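You operate a simulated robot arm through the tools that you are given. There is no shell and no other tool.

The job below is to be done with a simulated two-armed robot. You get a single attempt, and the scene is never put back.

JOB
Swap the empty jar for the blue paint and spray the sole once.
Fine: the empty jar goes on the booth roof, the new one into the socket; door shut and air on to spray, air off after. Set down upright: big paint jar.

The check looks at the end state, three seconds after you hand in, the way a careful person would. Anything else that was tipped, shoved, dropped, spilled or broken makes it a failure.

ROBOT AND FRAMES
Two 7-joint arms with two-finger parallel grippers on one trunk that stands fixed in place. Base frame: the origin is at the foot of the trunk, x ahead of it, y to its left, z up. Readings come in mm, rad, newtons and seconds.
The left shoulder is at [71, 156, 1405], the right one opposite. Each reaches about 1231 mm from its shoulder. Payload 3.91 kg a hand.
The TCP of each hand is the grasp point between the finger pads, 30 mm short of the fingertips. In the tool frame z runs along the fingers and y along their closing line. Largest opening 110 mm; finger width 20, thickness 10; the body of the gripper, 48 by 112 mm, starts 55 mm behind the TCP.
Orientation is told as [roll, pitch, yaw] about the base's x, y, z axes, in that order, counted from this pose: with the fingers straight down and closing along the base's y, the tool's x points along the base's -x, its y along +y and its z along -z.

CONTROLS
- The arms move only by the tool play_rows. It takes "left_increments", "right_increments" or both (then of equal length, played together; a hand with none holds still); each is a list of rows, each a list of 7 numbers: the shift along the tool's x, y, z in mm, then the turn, a rotation vector about the tool's x, y, z in rad, then the gripper command, from -1 (shut) to 1 (fully open), values between in proportion. In form: [[tx, ty, tz, rx, ry, rz, jaw], ...]. A call has 1 to 20 rows; each row shifts and turns the commanded pose from where the row before left it, along the tool's axes as they then stand. A row lasts 0.2 s, in which the tool goes at most 50 mm and 0.15 rad; a call with a longer step from one row to the next is refused whole, and so is a gripper value outside its range. A pose out of reach is approached as far as the arm can. The call stops where the force on the tool passes 90 N (or 10 N more than at its start, if that is more) or the arm is blocked; 0.2 s more then pass. Each finger travels about 108 mm/s and halts on what it meets, pressing with about 32 N; the grip force reading is that of the motor and also rises with nothing between the fingers. The clock runs only during rows and for 0.2 s after the last one: add rows that do not move to give the fingers time. It gives the time, the measured TCP pose, the force on the tool (base axes), the opening and the grip force at its end, in the units of the frame above (readings bear some noise), with the torque about the TCP (base axes, N m) and any sound that the robot's microphone picked up, and new pictures: "pictures" is both (left out), scene, wrist or none (wrist: the cameras of the hands that moved).
- Cameras (640 x 400 px; columns grow to the right, rows downward): "scene" is now at [141.1, 18.7, 1640.3]; the picture's right is [0.19, -0.98, 0.00], its down [-0.50, -0.10, -0.86] and it looks along [0.85, 0.16, -0.51] (base axes); focal length 214 px, centre (320, 200). "left" rides on the left gripper at [73, -17, -103] in its tool frame; the picture's right is [0.23, 0.97, 0.00], its down [-0.76, 0.18, -0.62] and it looks along [-0.61, 0.14, 0.78] (tool axes); focal length 222 px, centre (320, 200). "right" rides on the right gripper at [72, 17, -103] in its tool frame; the picture's right is [-0.23, 0.97, 0.00], its down [-0.76, -0.18, -0.62] and it looks along [-0.61, -0.14, 0.78] (tool axes); focal length 222 px, centre (320, 200).
- move_column(by): slides the trunk up (or, below 0, down) by that many mm; the arms and the scene camera ride with it, the base frame stays. It gives what a move gives, with no picture.
- pan_tilt(pan, tilt): turns the head with the scene camera to pan (to the left, within 1.501 rad either way) and tilt (down, from -0.506 to 1.204), counted from straight ahead of the robot. It gives what a move gives, and a new picture of the scene camera.
- point_at(camera, pixels): for up to 12 pixels [column, row] of the newest picture of that camera ("zoom" is the newest enlarged one), the place [x, y, z] in the base frame of the surface seen there, good to about 2 mm. No time passes.
- close_up(camera, box): a new picture of the part [left, top, right, bottom] of that camera's present view, enlarged. No time passes.
- hand_in(): hands the job in; it is judged then, once.

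Unless the task says otherwise, let go and move clear before handing in.

The tools are called after "Call:" as name(argument=value, ...) on one line, values as JSON. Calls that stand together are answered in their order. play_rows: Moves the arms, as the interface text tells. Its arguments: {"type":"object","properties":{"left_increments":{"type":"array","items":{"type":"array","items":{"type":"number"}}},"right_increments":{"type":"array","items":{"type":"array","items":{"type":"number"}}},"pictures":{"type":"string","enum":["both","scene","wrist","none"]}},"required":[]} The other tools are called the same way: move_column (by) moves the trunk up or down; pan_tilt (pan, tilt) turns the head that bears the scene camera; point_at (camera, pixels) gives the place of the surface under pixels of a picture; close_up (camera, box) takes an enlarged picture of a part of a camera's view; hand_in () hands the job in.

At the start:

```text
time: 0.0
left_ee_pos: [699.2, 431.5, 1502.6]
left_tcp_rot: [0.0, 0.0, 0.002]
left_wrist_force: [-0.1, -0.4, -1.3]
left_moment: [0.06, 0.02, -0.03]
left_width: 110.3
left_grip_force: 0.1
right_ee_pos: [431.4, -101.9, 1587.3]
right_tcp_rot: [0.0, 0.0, 0.001]
right_wrist_force: [-0.1, 1.0, 0.0]
right_moment: [-0.03, -0.01, -0.04]
right_width: 110.0
right_grip_force: 0.1
trunk travel left (down, up): [-850.0, 90.0]
head pan, tilt (commanded): [0.19, 0.531]
```

scene: 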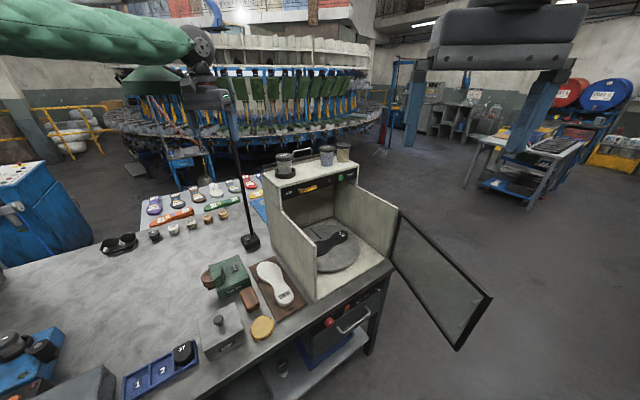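
right: 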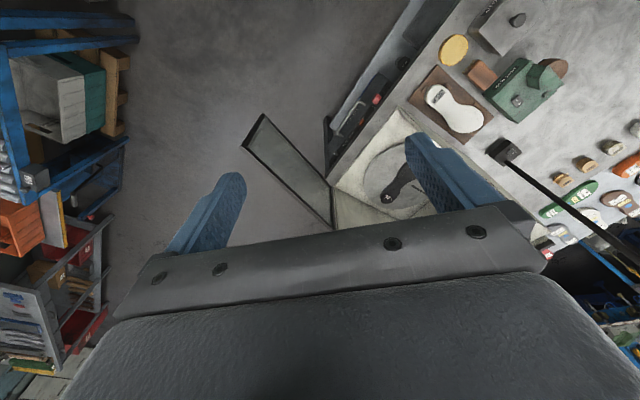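
left: 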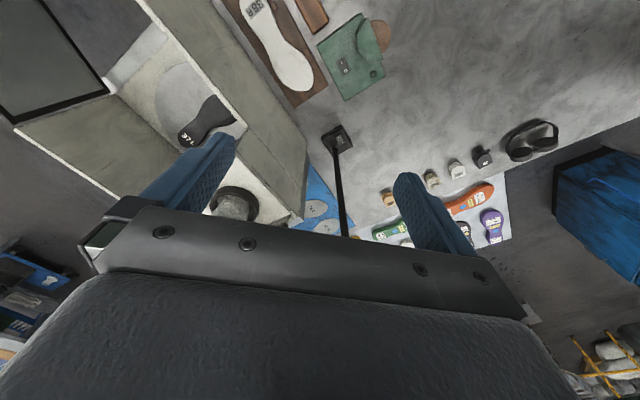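

The scene picture shows the spray booth around (330,220), with jars on its roof near (285,165), (327,155), (343,152) and an open glass door at (440,280). I'll take enlarged pictures of the booth before moving anything.

Call:
close_up(camera="scene", box=[240, 130, 400, 230])

Call:
close_up(camera="scene", box=[190, 220, 390, 345])

Call:
close_up(camera="scene", box=[240, 260, 400, 360])

```text
4.00 times, centred on (320, 180) of scene
```

zoom: 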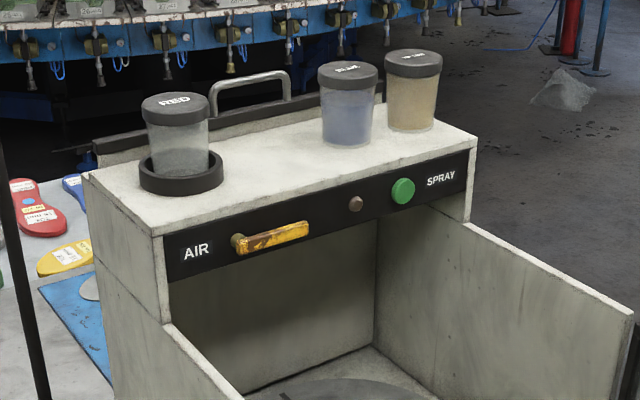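

```text
3.20 times, centred on (290, 282) of scene
```

zoom: 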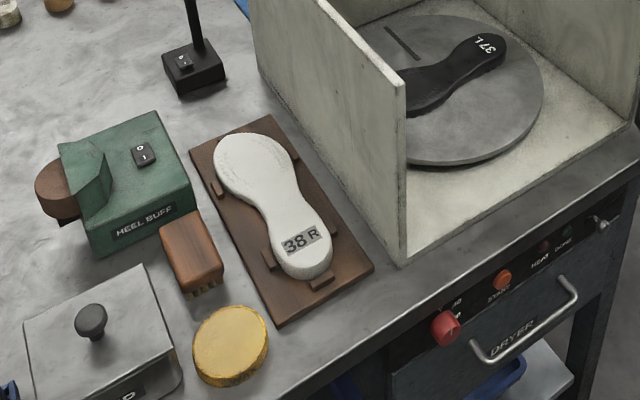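

```text
4.00 times, centred on (320, 310) of scene
```

zoom: 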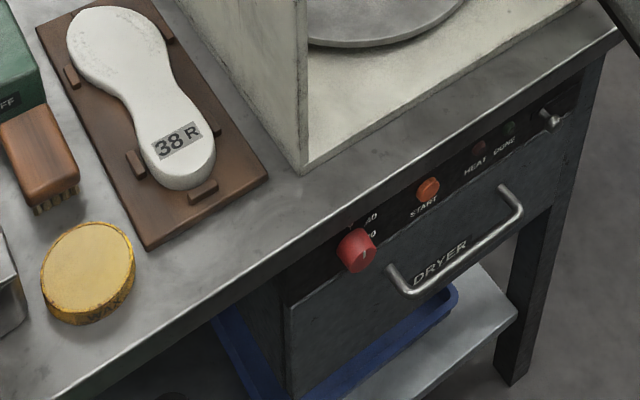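

The zoom shows the RED jar (nearly empty) in a black ring socket, a blue jar and a tan jar on the roof, the yellow AIR lever and green SPRAY button. I'll measure the jars and controls.

Call:
close_up(camera="scene", box=[260, 140, 380, 215])

Call:
point_at(camera="zoom", pixels=[[128, 115], [95, 98], [170, 120], [370, 55], [365, 120], [460, 35], [470, 105], [530, 130], [25, 195], [150, 265], [330, 200], [180, 210]])

```text
5.33 times, centred on (320, 178) of scene
```

zoom: 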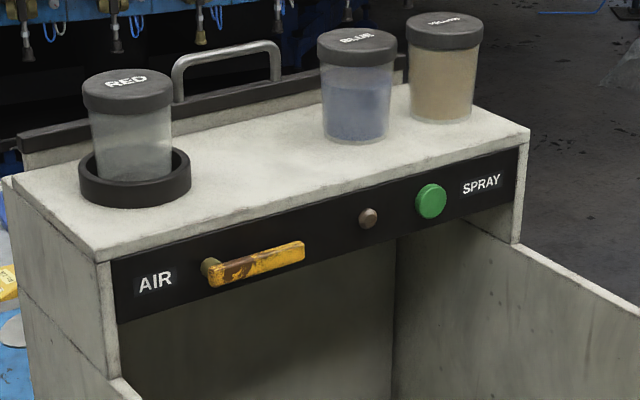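

```text
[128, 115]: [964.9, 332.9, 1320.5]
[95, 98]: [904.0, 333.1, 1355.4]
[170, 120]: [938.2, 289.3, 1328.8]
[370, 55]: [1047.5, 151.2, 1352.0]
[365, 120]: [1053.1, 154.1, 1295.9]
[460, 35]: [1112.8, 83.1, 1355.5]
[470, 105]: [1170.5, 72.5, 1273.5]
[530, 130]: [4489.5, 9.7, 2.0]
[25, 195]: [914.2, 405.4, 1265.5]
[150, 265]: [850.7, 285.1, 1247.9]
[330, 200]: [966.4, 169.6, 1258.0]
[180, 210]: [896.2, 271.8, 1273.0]
```

The lid points landed sensibly while the jar bodies are see-through. I'll measure the roof corners, panel, lids and controls with more points.

Call:
point_at(camera="zoom", pixels=[[10, 180], [100, 255], [522, 132], [527, 120], [108, 290], [510, 160], [430, 202], [205, 268], [300, 250], [250, 265], [366, 218], [250, 190]])

Call:
point_at(camera="zoom", pixels=[[88, 85], [125, 75], [167, 82], [125, 95], [130, 108], [323, 40], [357, 35], [393, 42], [357, 58], [410, 28], [444, 17], [480, 27]])

Call:
point_at(camera="zoom", pixels=[[135, 198], [83, 170], [187, 165], [135, 190], [82, 180], [190, 180], [300, 130], [280, 160], [230, 150], [220, 55], [225, 100], [100, 165]])

```text
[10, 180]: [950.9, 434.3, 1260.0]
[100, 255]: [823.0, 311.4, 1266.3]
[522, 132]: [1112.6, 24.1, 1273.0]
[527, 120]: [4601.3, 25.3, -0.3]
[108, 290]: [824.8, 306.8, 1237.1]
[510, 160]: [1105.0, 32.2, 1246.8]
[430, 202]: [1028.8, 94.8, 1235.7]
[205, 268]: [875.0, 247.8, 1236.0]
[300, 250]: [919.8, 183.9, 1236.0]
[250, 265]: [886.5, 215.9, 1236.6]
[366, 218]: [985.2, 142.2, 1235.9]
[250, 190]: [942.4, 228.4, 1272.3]
```

```text
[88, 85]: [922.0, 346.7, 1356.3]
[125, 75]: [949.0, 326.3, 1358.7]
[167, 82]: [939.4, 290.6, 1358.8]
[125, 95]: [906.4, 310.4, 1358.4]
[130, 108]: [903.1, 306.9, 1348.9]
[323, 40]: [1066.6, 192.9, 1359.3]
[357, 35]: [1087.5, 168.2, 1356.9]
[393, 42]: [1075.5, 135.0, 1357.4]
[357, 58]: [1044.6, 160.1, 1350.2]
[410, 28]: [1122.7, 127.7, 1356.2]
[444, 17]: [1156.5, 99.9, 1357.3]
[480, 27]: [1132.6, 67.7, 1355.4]
```

```text
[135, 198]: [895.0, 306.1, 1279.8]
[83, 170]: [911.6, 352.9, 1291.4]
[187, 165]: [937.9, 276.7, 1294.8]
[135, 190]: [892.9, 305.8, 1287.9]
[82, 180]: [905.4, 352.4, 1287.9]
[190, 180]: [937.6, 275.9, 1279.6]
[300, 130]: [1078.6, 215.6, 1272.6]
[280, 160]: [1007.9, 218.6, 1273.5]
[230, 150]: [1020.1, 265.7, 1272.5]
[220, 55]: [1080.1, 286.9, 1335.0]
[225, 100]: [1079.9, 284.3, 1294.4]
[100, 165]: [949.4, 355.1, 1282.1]
```

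The front edge runs from (823,311) to (1112,24), so the booth is yawed 45°. I still need to look at the dark pole near pixel (240,150), the door and its surroundings.

Call:
close_up(camera="scene", box=[120, 10, 312, 130])

Call:
close_up(camera="scene", box=[180, 130, 340, 260])

Call:
close_up(camera="scene", box=[300, 190, 500, 355])

Call:
point_at(camera="scene", pixels=[[398, 214], [491, 297], [455, 350], [384, 265], [440, 252], [470, 325], [323, 298], [318, 258], [393, 262], [396, 210], [345, 265], [325, 240]])

Call:
point_at(camera="scene", pixels=[[250, 242], [245, 200], [240, 160], [236, 130], [232, 105], [229, 88], [262, 180], [400, 212]])

```text
3.33 times, centred on (216, 70) of scene
```

zoom: 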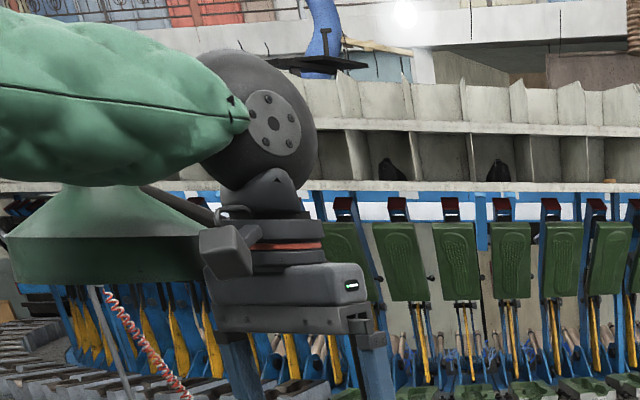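

```text
3.08 times, centred on (260, 195) of scene
```

zoom: 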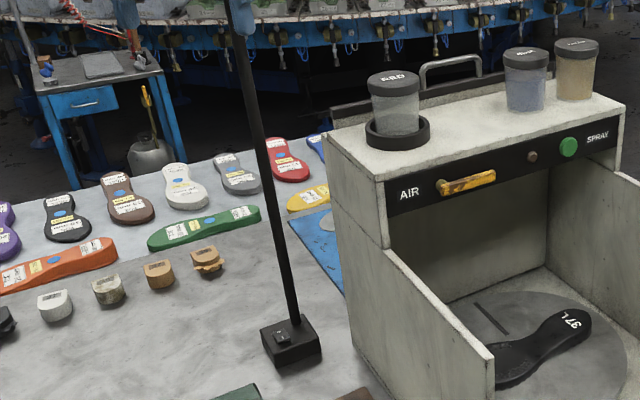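

```text
2.42 times, centred on (400, 272) of scene
```

zoom: 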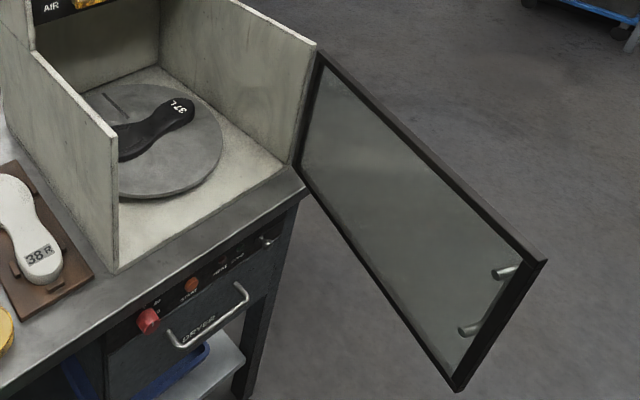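

```text
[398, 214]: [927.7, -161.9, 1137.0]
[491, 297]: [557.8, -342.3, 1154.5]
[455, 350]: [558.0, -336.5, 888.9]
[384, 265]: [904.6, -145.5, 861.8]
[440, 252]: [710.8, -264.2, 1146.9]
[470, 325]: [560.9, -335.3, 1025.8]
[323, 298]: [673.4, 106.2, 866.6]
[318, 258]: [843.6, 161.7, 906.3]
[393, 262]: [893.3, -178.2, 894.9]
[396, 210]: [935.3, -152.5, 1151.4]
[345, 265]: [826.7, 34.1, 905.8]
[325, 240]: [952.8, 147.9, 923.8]
```

```text
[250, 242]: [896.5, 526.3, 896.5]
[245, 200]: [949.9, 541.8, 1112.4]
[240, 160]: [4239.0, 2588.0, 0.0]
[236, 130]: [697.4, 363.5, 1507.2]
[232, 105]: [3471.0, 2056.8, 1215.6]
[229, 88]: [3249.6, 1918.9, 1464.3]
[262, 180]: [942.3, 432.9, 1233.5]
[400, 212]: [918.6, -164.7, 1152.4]
```

The door's inner face is toward the camera: its hinge is near (930,-160), its free edge near (558,-340), z 889–1152, and its handle is seen through the glass at (470,300). I'll check the lamp, the handle bar and the remaining panel details before moving.

Call:
point_at(camera="scene", pixels=[[150, 85], [130, 92], [180, 90], [168, 69], [252, 232], [249, 225], [246, 205], [243, 185], [320, 120], [280, 140], [310, 147], [264, 155]])

Call:
pan_tilt(pan=0.45, tilt=0.25)

```text
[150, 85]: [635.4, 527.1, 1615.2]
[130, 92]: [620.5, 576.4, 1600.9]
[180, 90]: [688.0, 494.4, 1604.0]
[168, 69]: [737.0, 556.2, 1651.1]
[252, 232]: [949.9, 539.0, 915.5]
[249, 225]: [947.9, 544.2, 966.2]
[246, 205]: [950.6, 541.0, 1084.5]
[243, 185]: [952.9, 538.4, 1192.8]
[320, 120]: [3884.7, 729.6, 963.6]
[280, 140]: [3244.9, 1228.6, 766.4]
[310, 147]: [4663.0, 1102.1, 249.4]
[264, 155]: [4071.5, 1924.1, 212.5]
```

```text
time: 0.8
left_ee_pos: [698.7, 430.1, 1503.5]
left_tcp_rot: [-0.002, 0.0, 0.002]
left_wrist_force: [-0.9, 0.7, -0.7]
left_moment: [-0.01, 0.0, 0.0]
left_width: 110.0
left_grip_force: 0.1
right_ee_pos: [431.8, -102.7, 1588.3]
right_tcp_rot: [0.0, 0.0, 0.0]
right_wrist_force: [-0.7, -0.4, -0.5]
right_moment: [0.01, 0.05, -0.01]
right_width: 110.1
right_grip_force: 0.2
trunk travel left (down, up): [-850.0, 90.0]
head pan, tilt (commanded): [0.45, 0.25]
```

scene: 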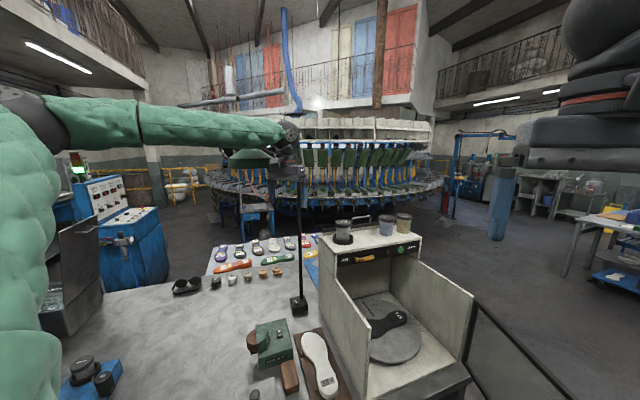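

The lamp shade sits at about (620–690, 490–580, 1600–1650), right beside the left gripper and under its forearm, so moving the left arm or the trunk is risky. I'll zoom in to see the clearance.

Call:
close_up(camera="scene", box=[200, 90, 360, 190])

Call:
point_at(camera="zoom", pixels=[[180, 255], [130, 280], [270, 275], [180, 300], [330, 320], [420, 320], [405, 380], [300, 200], [250, 160], [120, 150], [40, 150], [370, 300]])

Call:
close_up(camera="scene", box=[300, 205, 460, 305])

Call:
close_up(camera="scene", box=[40, 240, 240, 400])

```text
4.00 times, centred on (280, 140) of scene
```

zoom: 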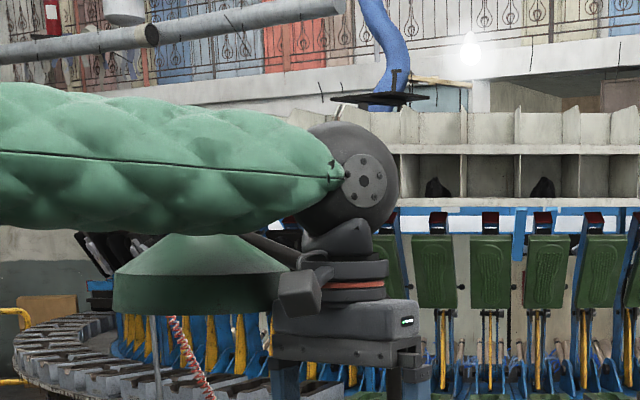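

```text
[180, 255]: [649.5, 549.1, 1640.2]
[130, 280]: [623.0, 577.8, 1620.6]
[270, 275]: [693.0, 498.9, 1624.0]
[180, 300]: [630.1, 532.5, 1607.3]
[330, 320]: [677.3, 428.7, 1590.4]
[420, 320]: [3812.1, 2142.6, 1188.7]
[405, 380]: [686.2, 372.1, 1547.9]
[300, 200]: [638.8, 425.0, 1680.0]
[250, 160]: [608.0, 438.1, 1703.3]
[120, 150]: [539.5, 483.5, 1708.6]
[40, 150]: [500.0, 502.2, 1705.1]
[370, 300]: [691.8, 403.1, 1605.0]
```

```text
4.00 times, centred on (380, 255) of scene
```

zoom: 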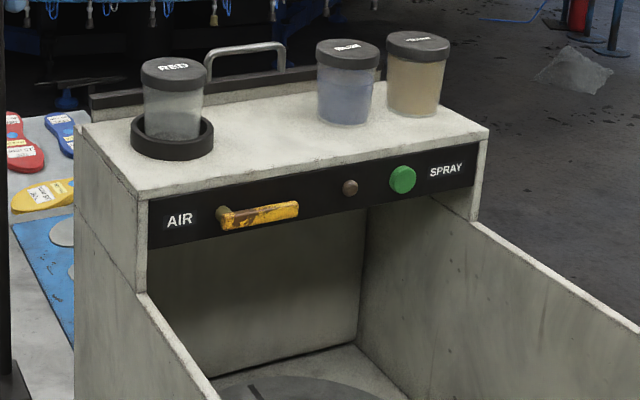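

```text
2.50 times, centred on (140, 320) of scene
```

zoom: 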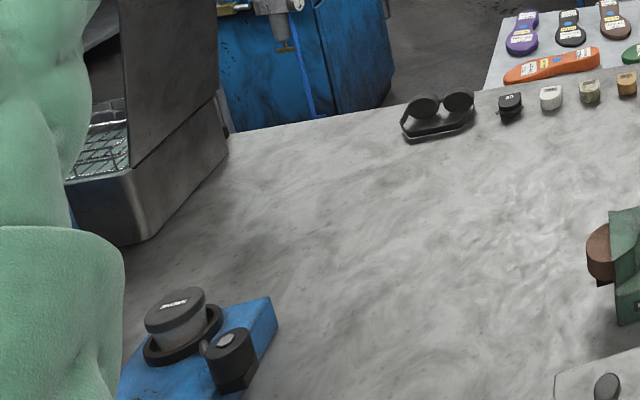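

The left forearm lies just above the lamp shade, and its gripper is only about 10 mm beside it. I'll leave the left arm and trunk still and use the right arm, first moving it partway toward the booth at a high level.

Call:
pan_tilt(pan=0.2, tilt=0.42)

Call:
play_rows(right_increments=[[-31.8, 28, 2.8, 0, 0, 0, 1], [-31.8, 28, 2.8, 0, 0, 0, 1], [-31.8, 28, 2.8, 0, 0, 0, 1], [-31.8, 28, 2.8, 0, 0, 0, 1], [-31.8, 28, 2.8, 0, 0, 0, 1], [-31.8, 28, 2.8, 0, 0, 0, 1], [-31.8, 28, 2.8, 0, 0, 0, 1], [-31.8, 28, 2.8, 0, 0, 0, 1], [-31.8, 28, 2.8, 0, 0, 0, 1], [-31.8, 28, 2.8, 0, 0, 0, 1], [0, 0, 0, 0, 0, 0, 1]], pictures="both")

```text
time: 1.6
left_ee_pos: [698.2, 431.1, 1502.3]
left_tcp_rot: [-0.001, 0.0, 0.001]
left_wrist_force: [-0.3, -0.5, 0.2]
left_moment: [0.01, -0.01, 0.0]
left_width: 110.1
left_grip_force: 0.0
right_ee_pos: [430.9, -103.2, 1588.1]
right_tcp_rot: [-0.001, 0.0, -0.001]
right_wrist_force: [0.3, -0.4, -0.1]
right_moment: [0.01, 0.02, 0.02]
right_width: 110.0
right_grip_force: 0.1
trunk travel left (down, up): [-850.0, 90.0]
head pan, tilt (commanded): [0.201, 0.421]
```

scene: 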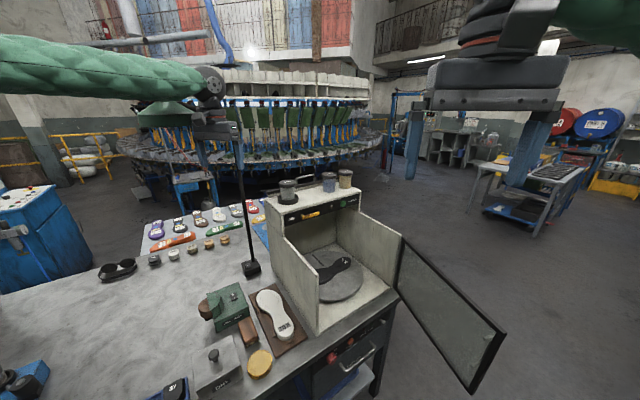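

```text
time: 4.0
left_ee_pos: [699.7, 429.4, 1503.0]
left_tcp_rot: [0.001, 0.002, 0.002]
left_wrist_force: [-0.2, -1.2, -0.4]
left_moment: [-0.01, -0.04, -0.03]
left_width: 109.9
left_grip_force: 0.1
right_ee_pos: [751.2, 176.4, 1558.9]
right_tcp_rot: [0.0, -0.001, 0.002]
right_wrist_force: [-0.7, -0.2, -0.1]
right_moment: [-0.01, 0.0, 0.0]
right_width: 110.3
right_grip_force: 0.0
trunk travel left (down, up): [-850.0, 90.0]
head pan, tilt (commanded): [0.201, 0.421]
```

scene: 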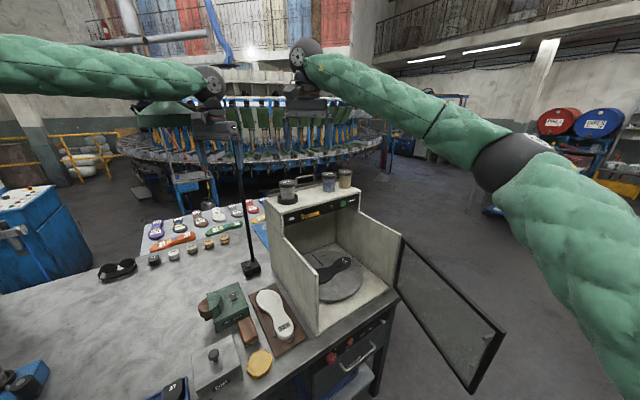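
right: 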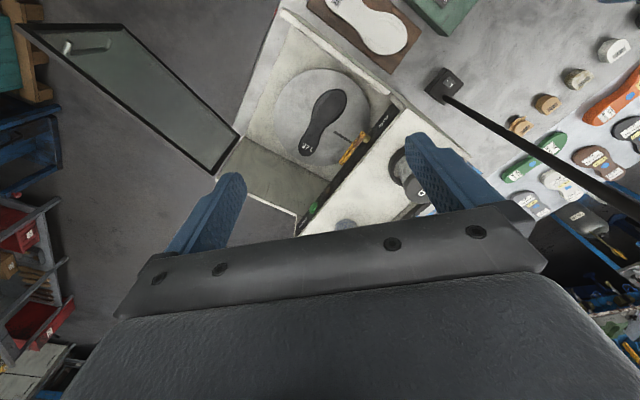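

The right hand is at (751,176,1559) and the view of the jars is still clear. I'll take a fresh close-up to re-measure the lids before tilting the hand.

Call:
close_up(camera="scene", box=[268, 160, 368, 222])

Call:
play_rows(right_increments=[[0, 0, 0, 0, -0.134, 0, 1], [0, 0, 0, 0, -0.133, 0, 1], [0, 0, 0, 0, -0.133, 0, 1], [0, 0, 0, 0, 0, 0, 1]], pictures="both")

```text
6.40 times, centred on (318, 191) of scene
```

zoom: 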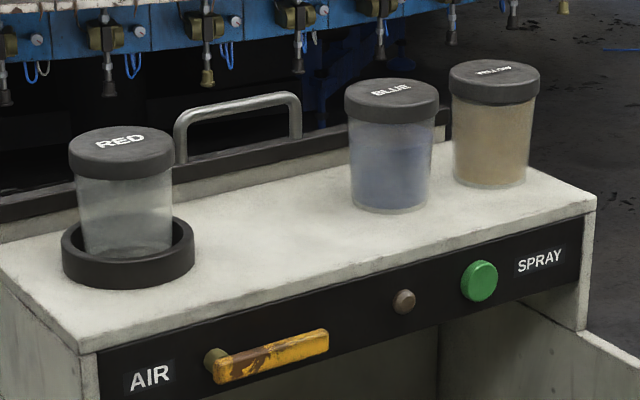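

```text
time: 5.0
left_ee_pos: [700.0, 431.7, 1502.7]
left_tcp_rot: [0.001, 0.0, 0.002]
left_wrist_force: [0.1, 1.2, 0.3]
left_moment: [0.0, 0.01, 0.01]
left_width: 109.9
left_grip_force: 0.1
right_ee_pos: [752.0, 178.5, 1560.3]
right_tcp_rot: [0.0, -0.401, 0.001]
right_wrist_force: [1.3, 0.4, 0.9]
right_moment: [-0.02, 0.02, 0.01]
right_width: 110.4
right_grip_force: 0.1
trunk travel left (down, up): [-850.0, 90.0]
head pan, tilt (commanded): [0.201, 0.421]
```

scene: 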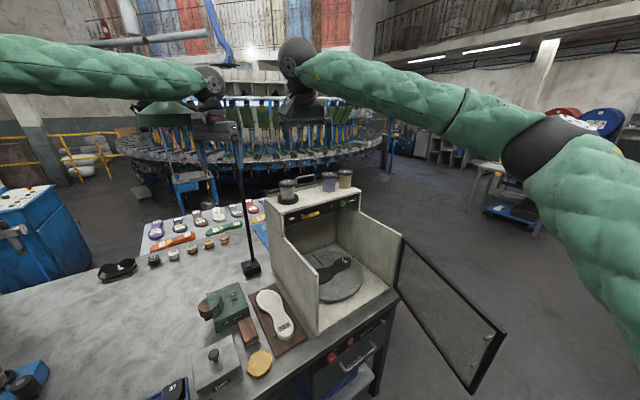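
right: 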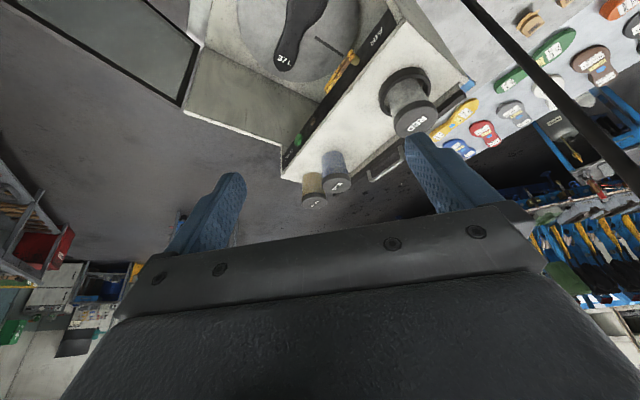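

The wrist view shows the RED jar at (410,105) and blue/yellow at (335,175)/(313,190). I'll measure the lids from the sharper zoom and the handle bar too.

Call:
point_at(camera="zoom", pixels=[[71, 148], [122, 128], [172, 145], [122, 160], [347, 97], [391, 80], [437, 97], [391, 108], [452, 80], [494, 61], [538, 77], [494, 90]])

Call:
point_at(camera="zoom", pixels=[[122, 176], [391, 122], [297, 100], [180, 115], [240, 98], [100, 200], [66, 245], [190, 235], [128, 270], [128, 284], [420, 135], [300, 200]])

Call:
point_at(camera="right", pixels=[[410, 115], [400, 125], [430, 110], [415, 135], [395, 75], [420, 75], [381, 95], [430, 85], [338, 186], [328, 186], [349, 183], [313, 202]])

```text
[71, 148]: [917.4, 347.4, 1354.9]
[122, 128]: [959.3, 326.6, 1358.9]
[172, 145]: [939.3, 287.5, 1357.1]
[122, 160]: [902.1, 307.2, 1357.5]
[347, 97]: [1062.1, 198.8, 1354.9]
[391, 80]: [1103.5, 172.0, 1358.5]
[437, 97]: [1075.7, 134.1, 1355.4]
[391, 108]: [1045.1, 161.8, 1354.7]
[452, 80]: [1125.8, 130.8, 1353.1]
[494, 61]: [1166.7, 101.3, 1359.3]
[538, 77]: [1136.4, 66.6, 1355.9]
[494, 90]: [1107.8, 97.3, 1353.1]
```

```text
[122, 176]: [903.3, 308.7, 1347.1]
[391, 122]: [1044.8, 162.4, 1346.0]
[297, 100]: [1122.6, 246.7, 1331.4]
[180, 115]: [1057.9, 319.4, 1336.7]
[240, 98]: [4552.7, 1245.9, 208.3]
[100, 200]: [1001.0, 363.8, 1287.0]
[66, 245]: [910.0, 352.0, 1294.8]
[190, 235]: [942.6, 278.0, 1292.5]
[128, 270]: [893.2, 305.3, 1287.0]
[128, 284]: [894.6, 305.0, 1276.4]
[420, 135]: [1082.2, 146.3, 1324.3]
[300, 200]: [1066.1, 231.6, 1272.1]
```

```text
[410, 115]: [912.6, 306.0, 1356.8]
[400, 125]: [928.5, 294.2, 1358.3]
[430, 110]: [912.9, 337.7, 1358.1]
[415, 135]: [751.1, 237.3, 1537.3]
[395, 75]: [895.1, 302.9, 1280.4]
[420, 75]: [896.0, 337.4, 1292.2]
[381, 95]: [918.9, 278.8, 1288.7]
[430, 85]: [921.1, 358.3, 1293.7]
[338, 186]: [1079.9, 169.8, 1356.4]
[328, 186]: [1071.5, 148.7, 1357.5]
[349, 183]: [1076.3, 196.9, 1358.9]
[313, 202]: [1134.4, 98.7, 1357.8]
```

From the zoom, the lid centres are RED (930,317), BLUE (1072,166) and YELLOW (1134,99), each about 62 mm wide with tops at z≈1358, and the socket ring top is at z≈1294. I'll move above the red jar with the hand tilted 0.4 rad.

Call:
play_rows(right_increments=[[-20.2, 23.1, 28.4, 0, 0, 0, 1], [-20.2, 23.1, 28.4, 0, 0, 0, 1], [-20.2, 23.1, 28.4, 0, 0, 0, 1], [-20.2, 23.1, 28.4, 0, 0, 0, 1], [-20.2, 23.1, 28.4, 0, 0, 0, 1], [-20.2, 23.1, 28.4, 0, 0, 0, 1], [0, 0, 0, 0, 0, 0, 1]], pictures="both")

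```text
time: 6.6
left_ee_pos: [699.1, 429.9, 1503.1]
left_tcp_rot: [0.002, 0.0, 0.001]
left_wrist_force: [0.6, 0.0, -0.2]
left_moment: [0.01, -0.05, 0.0]
left_width: 109.9
left_grip_force: 0.1
right_ee_pos: [929.4, 315.3, 1449.3]
right_tcp_rot: [0.004, -0.4, 0.001]
right_wrist_force: [-0.4, 0.5, -0.3]
right_moment: [0.03, -0.01, 0.02]
right_width: 109.8
right_grip_force: 0.0
trunk travel left (down, up): [-850.0, 90.0]
head pan, tilt (commanded): [0.201, 0.421]
```

scene: 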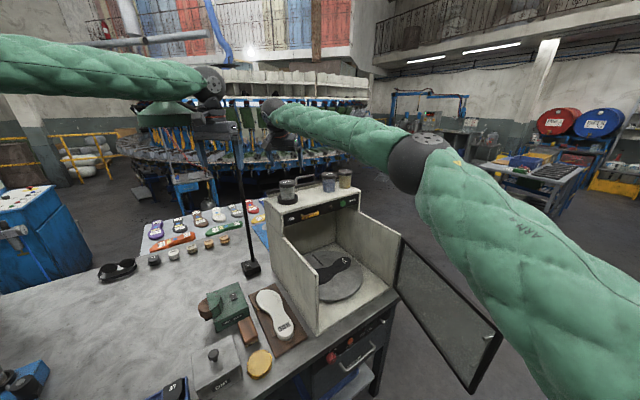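
right: 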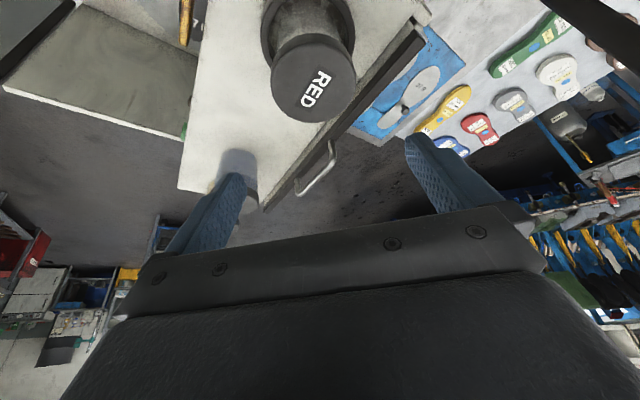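

The TCP is over the red jar at (929,315,1449), with the lid centred between the fingers at (313,85) in the wrist view. I'll descend straight to z≈1345.

Call:
play_rows(right_increments=[[8, 0.4, 19.2, 0, 0, 0, 1], [8, 0.4, 19.2, 0, 0, 0, 1], [8, 0.4, 19.2, 0, 0, 0, 1], [8, 0.3, 19.2, 0, 0, 0, 1], [8, 0.2, 19.2, 0, 0, 0, 1], [0, 0, 0, 0, 0, 0, 1]], pictures="both")

Call:
close_up(camera="scene", box=[248, 150, 348, 222])

```text
time: 8.0
left_ee_pos: [698.0, 432.0, 1503.0]
left_tcp_rot: [0.0, -0.001, 0.002]
left_wrist_force: [0.4, -0.1, -0.5]
left_moment: [-0.01, -0.01, 0.02]
left_width: 109.9
left_grip_force: 0.1
right_ee_pos: [928.2, 317.8, 1345.3]
right_tcp_rot: [-0.001, -0.401, 0.0]
right_wrist_force: [0.3, 0.4, 0.8]
right_moment: [0.0, 0.0, -0.02]
right_width: 110.0
right_grip_force: 0.1
trunk travel left (down, up): [-850.0, 90.0]
head pan, tilt (commanded): [0.201, 0.421]
```

scene: 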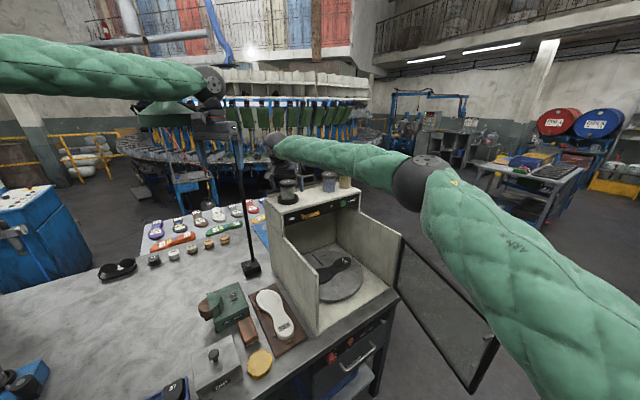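
right: 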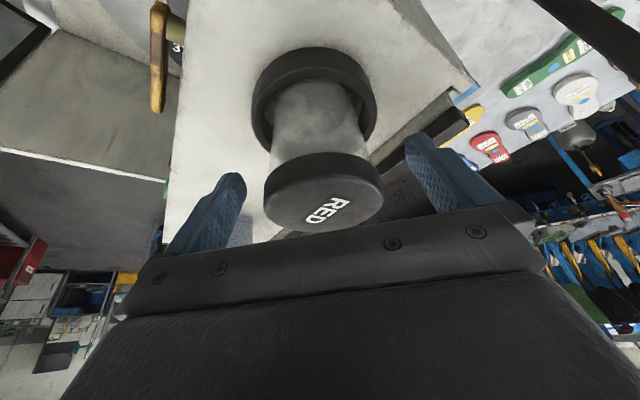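

```text
5.56 times, centred on (298, 186) of scene
```

zoom: 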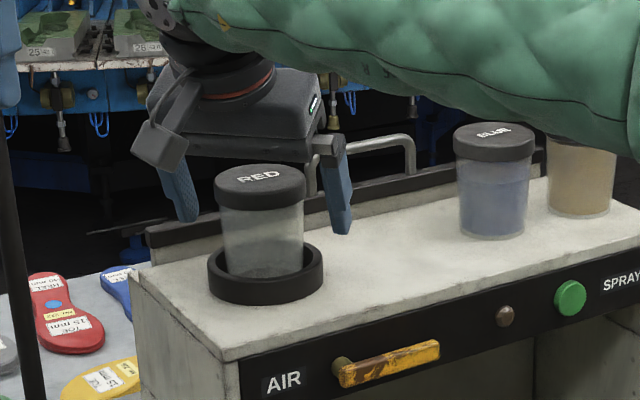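

The RED lid sits centred between the fingers. Before closing I'll check how high the right forearm is above the blue and yellow jars, since it covers them at (345,180).

Call:
point_at(camera="scene", pixels=[[345, 172], [345, 150], [380, 185], [400, 200], [420, 190], [300, 150], [450, 250], [320, 160], [276, 137]])

Call:
play_rows(right_increments=[[0, 0, 0, 0, 0, 0, 0.2], [0, 0, 0, 0, 0, 0, -1], [0, 0, 0, 0, 0, 0, -1], [0, 0, 0, 0, 0, 0, -1], [0, 0, 0, 0, 0, 0, -1], [0, 0, 0, 0, 0, 0, -1]], pictures="wrist")

```text
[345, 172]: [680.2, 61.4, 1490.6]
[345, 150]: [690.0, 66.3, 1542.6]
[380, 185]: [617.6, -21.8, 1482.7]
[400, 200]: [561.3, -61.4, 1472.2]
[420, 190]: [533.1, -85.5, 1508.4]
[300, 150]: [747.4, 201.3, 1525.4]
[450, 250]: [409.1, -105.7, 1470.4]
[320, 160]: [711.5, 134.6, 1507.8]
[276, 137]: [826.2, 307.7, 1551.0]
```

```text
time: 9.4
left_ee_pos: [699.7, 431.2, 1502.2]
left_tcp_rot: [-0.001, -0.002, 0.001]
left_wrist_force: [0.1, -0.7, 0.1]
left_moment: [0.02, -0.02, -0.01]
left_width: 110.0
left_grip_force: 0.1
right_ee_pos: [929.3, 318.4, 1345.4]
right_tcp_rot: [0.001, -0.401, 0.0]
right_wrist_force: [0.0, 0.4, -1.0]
right_moment: [-0.02, -0.01, 0.04]
right_width: 66.6
right_grip_force: 31.8
trunk travel left (down, up): [-850.0, 90.0]
head pan, tilt (commanded): [0.201, 0.421]
```

right: 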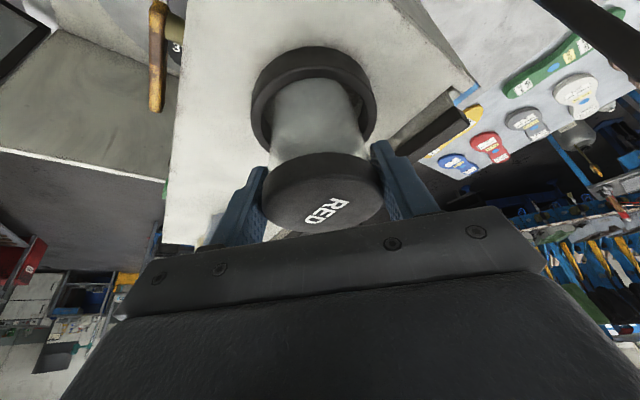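

The gripper stopped at 66.6 mm with 32 N, so the red lid is held. I'll lift it straight up 80 mm out of the socket.

Call:
play_rows(right_increments=[[-3.9, 0, -9.2, 0, 0, 0, -1], [-5.5, 0, -12.9, 0, 0, 0, -1], [-7.4, 0, -17.5, 0, 0, 0, -1], [-7.4, 0, -17.5, 0, 0, 0, -1], [-7, 0, -16.6, 0, 0, 0, -1], [0, 0, 0, 0, 0, 0, -1]], pictures="both")

Call:
close_up(camera="scene", box=[248, 130, 368, 222])

```text
time: 10.8
left_ee_pos: [698.6, 431.3, 1503.0]
left_tcp_rot: [0.001, 0.0, 0.002]
left_wrist_force: [0.2, 0.0, -0.6]
left_moment: [0.0, -0.01, 0.01]
left_width: 110.1
left_grip_force: 0.2
right_ee_pos: [929.6, 317.4, 1426.2]
right_tcp_rot: [0.001, -0.399, 0.001]
right_wrist_force: [-0.5, 0.1, -2.8]
right_moment: [0.02, -0.01, -0.02]
right_width: 66.5
right_grip_force: 31.3
trunk travel left (down, up): [-850.0, 90.0]
head pan, tilt (commanded): [0.201, 0.421]
```

scene: 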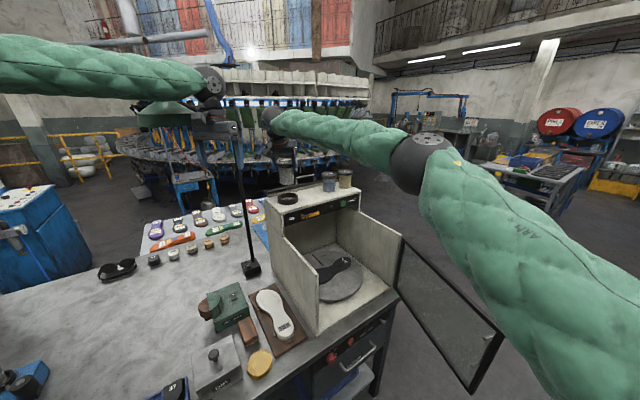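
right: 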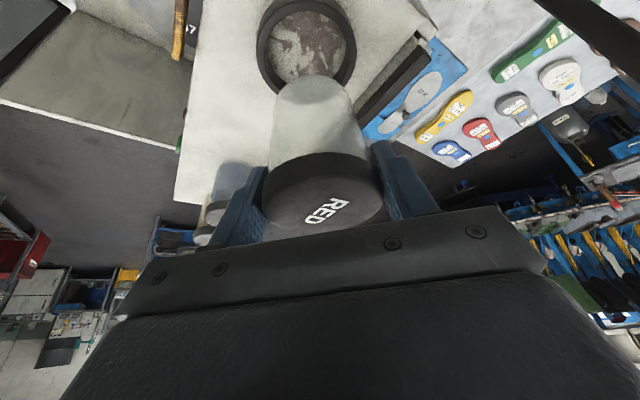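

```text
4.35 times, centred on (308, 176) of scene
```

zoom: 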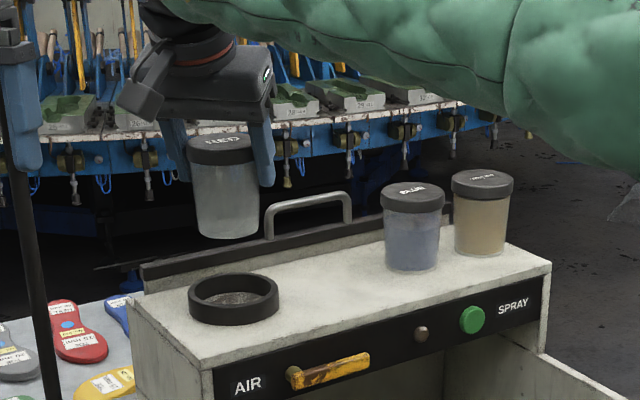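

The red jar is out and hanging upright. I'll measure the empty socket now for later placement.

Call:
point_at(camera="zoom", pixels=[[190, 290], [277, 285], [234, 275], [233, 310], [230, 297], [233, 302], [210, 287], [258, 284], [233, 292], [240, 327], [330, 260], [300, 280]])

Call:
point_at(camera="right", pixels=[[262, 45], [350, 40], [305, 5], [305, 50], [290, 30], [330, 40], [258, 50], [356, 45], [285, 90], [300, 72]])

```text
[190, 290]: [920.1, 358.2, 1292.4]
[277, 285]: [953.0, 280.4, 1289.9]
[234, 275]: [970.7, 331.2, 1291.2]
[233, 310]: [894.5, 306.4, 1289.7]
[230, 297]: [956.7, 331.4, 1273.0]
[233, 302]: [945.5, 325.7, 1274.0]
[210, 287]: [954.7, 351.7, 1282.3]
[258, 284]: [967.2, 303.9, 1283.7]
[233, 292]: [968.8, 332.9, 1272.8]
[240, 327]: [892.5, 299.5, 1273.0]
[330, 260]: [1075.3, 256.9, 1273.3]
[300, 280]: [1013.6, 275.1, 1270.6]
```

```text
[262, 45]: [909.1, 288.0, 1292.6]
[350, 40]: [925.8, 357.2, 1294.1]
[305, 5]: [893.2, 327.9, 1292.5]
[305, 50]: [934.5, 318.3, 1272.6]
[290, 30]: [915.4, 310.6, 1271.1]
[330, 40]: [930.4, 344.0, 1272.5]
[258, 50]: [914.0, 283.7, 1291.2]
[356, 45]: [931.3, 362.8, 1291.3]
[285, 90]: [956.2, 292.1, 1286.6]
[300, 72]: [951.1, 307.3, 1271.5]
```

The socket floor is at the roof level, z≈1273, centred near (932,319). I'll look at the ring from both cameras to judge its inner clearance.

Call:
close_up(camera="right", box=[230, 0, 390, 100])

Call:
point_at(camera="zoom", pixels=[[115, 170], [145, 170], [495, 150], [460, 150], [300, 5], [300, 20], [175, 270], [155, 290], [455, 260], [475, 270], [110, 150], [503, 170]])

Call:
close_up(camera="scene", box=[270, 180, 310, 212])

Call:
point_at(camera="zoom", pixels=[[200, 200], [240, 190], [430, 200], [480, 190], [340, 130], [340, 150], [340, 240], [340, 260], [260, 180], [420, 180]])

```text
4.00 times, centred on (310, 50) of right
```

zoom: 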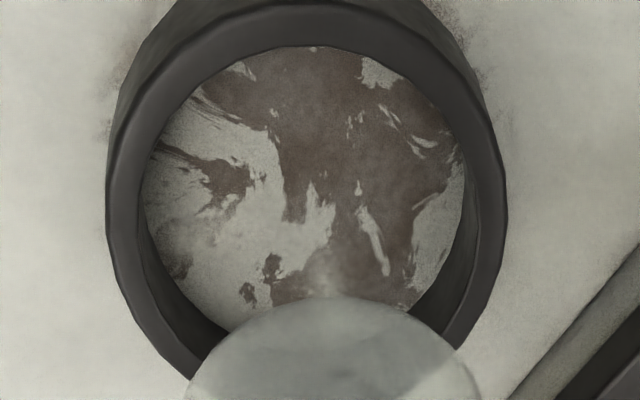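

```text
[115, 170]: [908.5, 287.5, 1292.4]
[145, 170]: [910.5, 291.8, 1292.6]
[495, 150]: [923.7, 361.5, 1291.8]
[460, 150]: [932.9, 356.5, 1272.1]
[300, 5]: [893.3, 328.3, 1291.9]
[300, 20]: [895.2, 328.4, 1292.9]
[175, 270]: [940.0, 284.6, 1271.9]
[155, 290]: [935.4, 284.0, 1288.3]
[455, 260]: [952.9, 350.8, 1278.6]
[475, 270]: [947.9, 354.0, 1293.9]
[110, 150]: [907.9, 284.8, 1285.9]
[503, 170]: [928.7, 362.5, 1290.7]
```

```text
12.50 times, centred on (290, 196) of scene
```

zoom: 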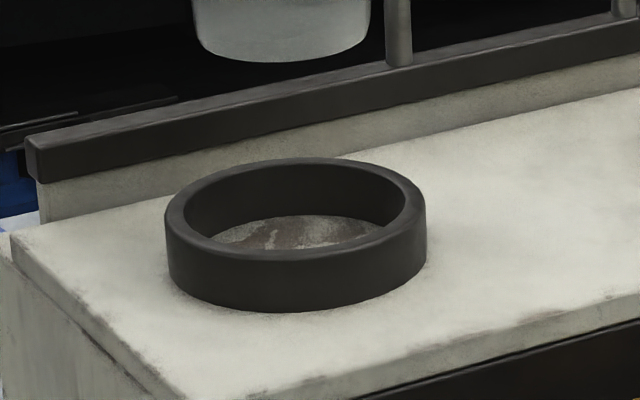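

```text
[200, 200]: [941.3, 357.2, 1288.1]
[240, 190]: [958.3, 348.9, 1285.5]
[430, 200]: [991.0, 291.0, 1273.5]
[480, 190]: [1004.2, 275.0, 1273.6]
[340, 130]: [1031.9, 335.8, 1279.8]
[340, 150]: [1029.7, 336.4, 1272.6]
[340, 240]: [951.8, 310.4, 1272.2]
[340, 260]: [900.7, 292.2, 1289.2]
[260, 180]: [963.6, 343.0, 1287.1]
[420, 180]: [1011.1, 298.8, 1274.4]
```

The ring's inner radius is about 35 mm and the jar foot about 28 mm, so there is roughly 7 mm of play around centre (932,319). I'll carry the red jar to the free roof spot at (1002,243).

Call:
play_rows(right_increments=[[-13.3, -14.8, 5.6, 0, 0, 0, -1], [-19.9, -22.2, 8.4, 0, 0, 0, -1], [-19.9, -22.2, 8.4, 0, 0, 0, -1], [-13.2, -14.8, 5.6, 0, 0, 0, -1], [0, 0, 0, 0, 0, 0, -1]], pictures="both")

Call:
close_up(camera="scene", box=[268, 130, 368, 210])

```text
time: 12.0
left_ee_pos: [698.4, 431.0, 1501.6]
left_tcp_rot: [0.001, 0.0, 0.002]
left_wrist_force: [-0.3, 0.5, -0.2]
left_moment: [-0.04, 0.01, -0.02]
left_width: 110.1
left_grip_force: 0.1
right_ee_pos: [1000.6, 245.3, 1426.8]
right_tcp_rot: [0.0, -0.398, 0.002]
right_wrist_force: [-0.4, 0.0, -2.2]
right_moment: [0.02, 0.0, 0.02]
right_width: 66.7
right_grip_force: 32.5
trunk travel left (down, up): [-850.0, 90.0]
head pan, tilt (commanded): [0.201, 0.421]
```

scene: 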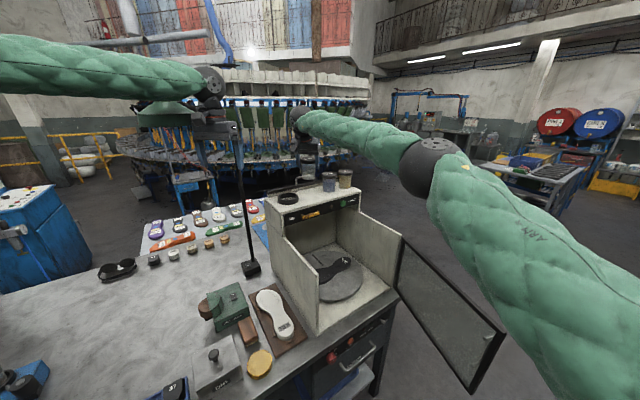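
right: 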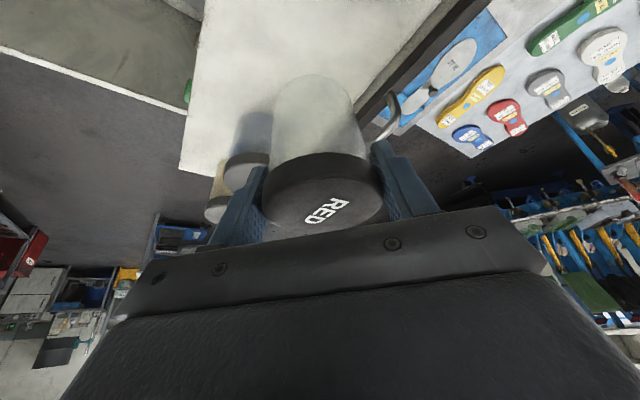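

```text
5.00 times, centred on (318, 170) of scene
```

zoom: 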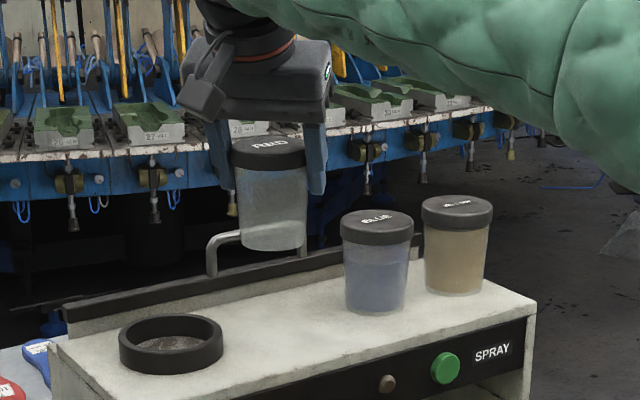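

The red jar hangs over the free roof area between the socket and the blue jar, clear of the handle bar. I'll lower it straight down slowly.

Call:
play_rows(right_increments=[[7.8, -0.5, 18.4, 0, 0, 0, -1], [7.8, -0.5, 18.4, 0, 0, 0, -1], [7.0, -0.5, 16.6, 0, 0, 0, -1], [5.0, 0, 11.8, 0, 0, 0, -1], [2.3, 0, 5.5, 0, 0, 0, -1], [0.8, 0, 1.8, 0, 0, 0, -1], [0, 0, 0, 0, 0, 0, -1]], pictures="both")

Call:
close_up(camera="scene", box=[268, 150, 348, 210])

```text
time: 13.6
left_ee_pos: [699.3, 430.9, 1502.6]
left_tcp_rot: [0.001, 0.001, 0.001]
left_wrist_force: [0.2, 0.9, 0.8]
left_moment: [-0.02, 0.01, 0.0]
left_width: 110.1
left_grip_force: 0.0
right_ee_pos: [999.2, 242.6, 1345.0]
right_tcp_rot: [0.001, -0.4, 0.001]
right_wrist_force: [-0.5, -0.4, -2.7]
right_moment: [-0.01, 0.03, 0.0]
right_width: 66.7
right_grip_force: 31.8
trunk travel left (down, up): [-850.0, 90.0]
head pan, tilt (commanded): [0.201, 0.421]
```

scene: 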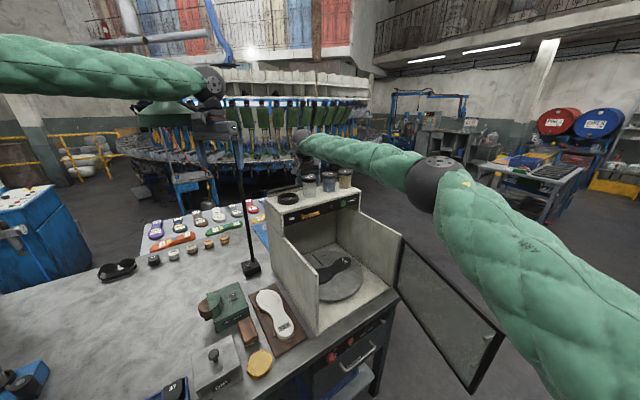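
right: 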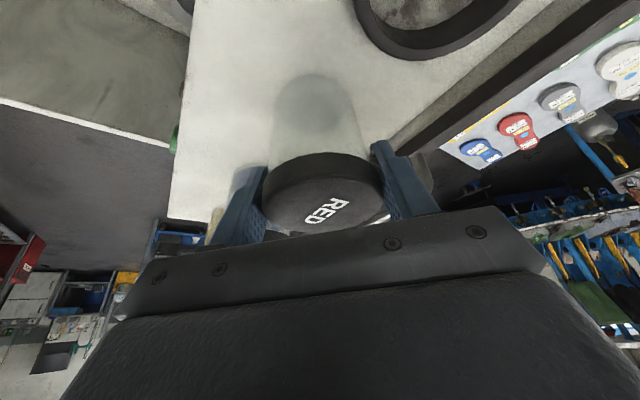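

```text
6.67 times, centred on (308, 180) of scene
```

zoom: 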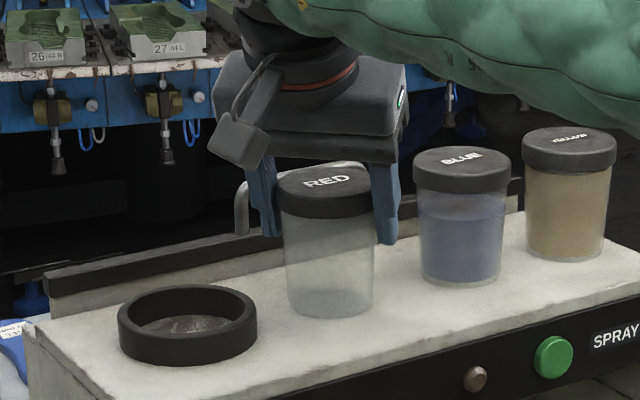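

The force still shows the jar's weight (−2.7 N), so it is just above the roof at z 1345.0. I'll lower in half-millimetre steps until contact.

Call:
play_rows(right_increments=[[0.2, 0, 0.46, 0, 0, 0, -1], [0.2, 0, 0.46, 0, 0, 0, -1], [0.2, 0, 0.46, 0, 0, 0, -1]], pictures="none")

```text
time: 14.4
left_ee_pos: [699.0, 430.3, 1502.6]
left_tcp_rot: [0.0, 0.001, 0.002]
left_wrist_force: [-0.5, 0.0, -0.3]
left_moment: [0.01, -0.01, 0.0]
left_width: 109.8
left_grip_force: 0.0
right_ee_pos: [999.2, 242.8, 1345.9]
right_tcp_rot: [0.001, -0.399, -0.001]
right_wrist_force: [0.3, 0.3, -3.1]
right_moment: [-0.01, 0.01, 0.02]
right_width: 66.8
right_grip_force: 31.8
trunk travel left (down, up): [-850.0, 90.0]
head pan, tilt (commanded): [0.201, 0.421]
```

No contact yet (−3.1 N). I'll continue in small steps.

Call:
play_rows(right_increments=[[0.2, 0, 0.46, 0, 0, 0, -1], [0.2, 0, 0.46, 0, 0, 0, -1], [0, 0, 0, 0, 0, 0, -1]], pictures="none")

```text
time: 15.2
left_ee_pos: [699.8, 432.0, 1502.2]
left_tcp_rot: [-0.001, -0.002, 0.002]
left_wrist_force: [-1.2, -0.4, -0.3]
left_moment: [0.01, 0.0, 0.04]
left_width: 110.0
left_grip_force: 0.2
right_ee_pos: [1000.0, 243.1, 1345.0]
right_tcp_rot: [0.001, -0.401, 0.001]
right_wrist_force: [-0.3, -0.2, -1.9]
right_moment: [0.06, 0.01, 0.01]
right_width: 66.7
right_grip_force: 32.1
trunk travel left (down, up): [-850.0, 90.0]
head pan, tilt (commanded): [0.201, 0.421]
```

The load dropped slightly (−1.9 N). I'll step a little further and compare lid heights in a close-up.

Call:
play_rows(right_increments=[[0.2, 0, 0.46, 0, 0, 0, -1], [0.2, 0, 0.46, 0, 0, 0, -1], [0, 0, 0, 0, 0, 0, -1]], pictures="scene")

Call:
close_up(camera="scene", box=[290, 160, 360, 212])

Call:
point_at(camera="zoom", pixels=[[170, 110], [190, 85], [150, 105], [360, 75], [345, 65], [480, 50], [180, 130]])

```text
time: 16.0
left_ee_pos: [698.9, 432.2, 1503.0]
left_tcp_rot: [0.002, 0.0, 0.002]
left_wrist_force: [-0.8, 0.9, 0.0]
left_moment: [-0.01, 0.03, -0.02]
left_width: 109.9
left_grip_force: 0.1
right_ee_pos: [999.5, 242.4, 1343.7]
right_tcp_rot: [-0.002, -0.401, 0.001]
right_wrist_force: [3.9, 0.5, 7.9]
right_moment: [0.02, -0.03, -0.01]
right_width: 66.4
right_grip_force: 32.2
trunk travel left (down, up): [-850.0, 90.0]
head pan, tilt (commanded): [0.201, 0.421]
```

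scene: 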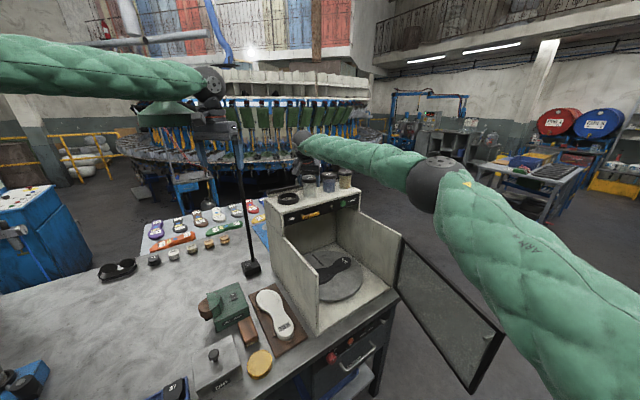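

```text
7.69 times, centred on (325, 186) of scene
```

zoom: 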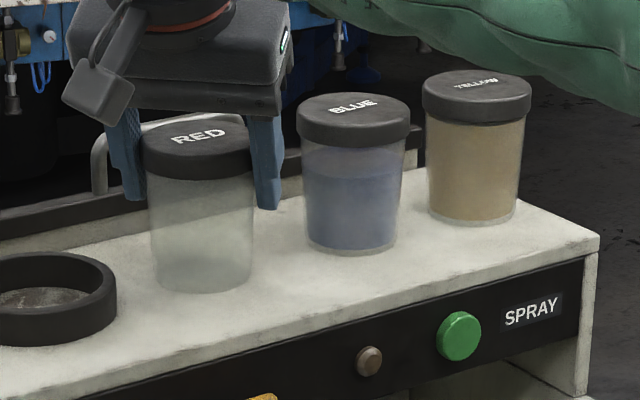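

```text
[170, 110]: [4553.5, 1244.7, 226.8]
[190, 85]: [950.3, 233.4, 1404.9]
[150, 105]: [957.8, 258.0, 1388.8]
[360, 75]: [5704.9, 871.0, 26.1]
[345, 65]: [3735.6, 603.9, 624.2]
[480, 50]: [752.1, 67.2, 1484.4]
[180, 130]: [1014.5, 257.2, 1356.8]
```

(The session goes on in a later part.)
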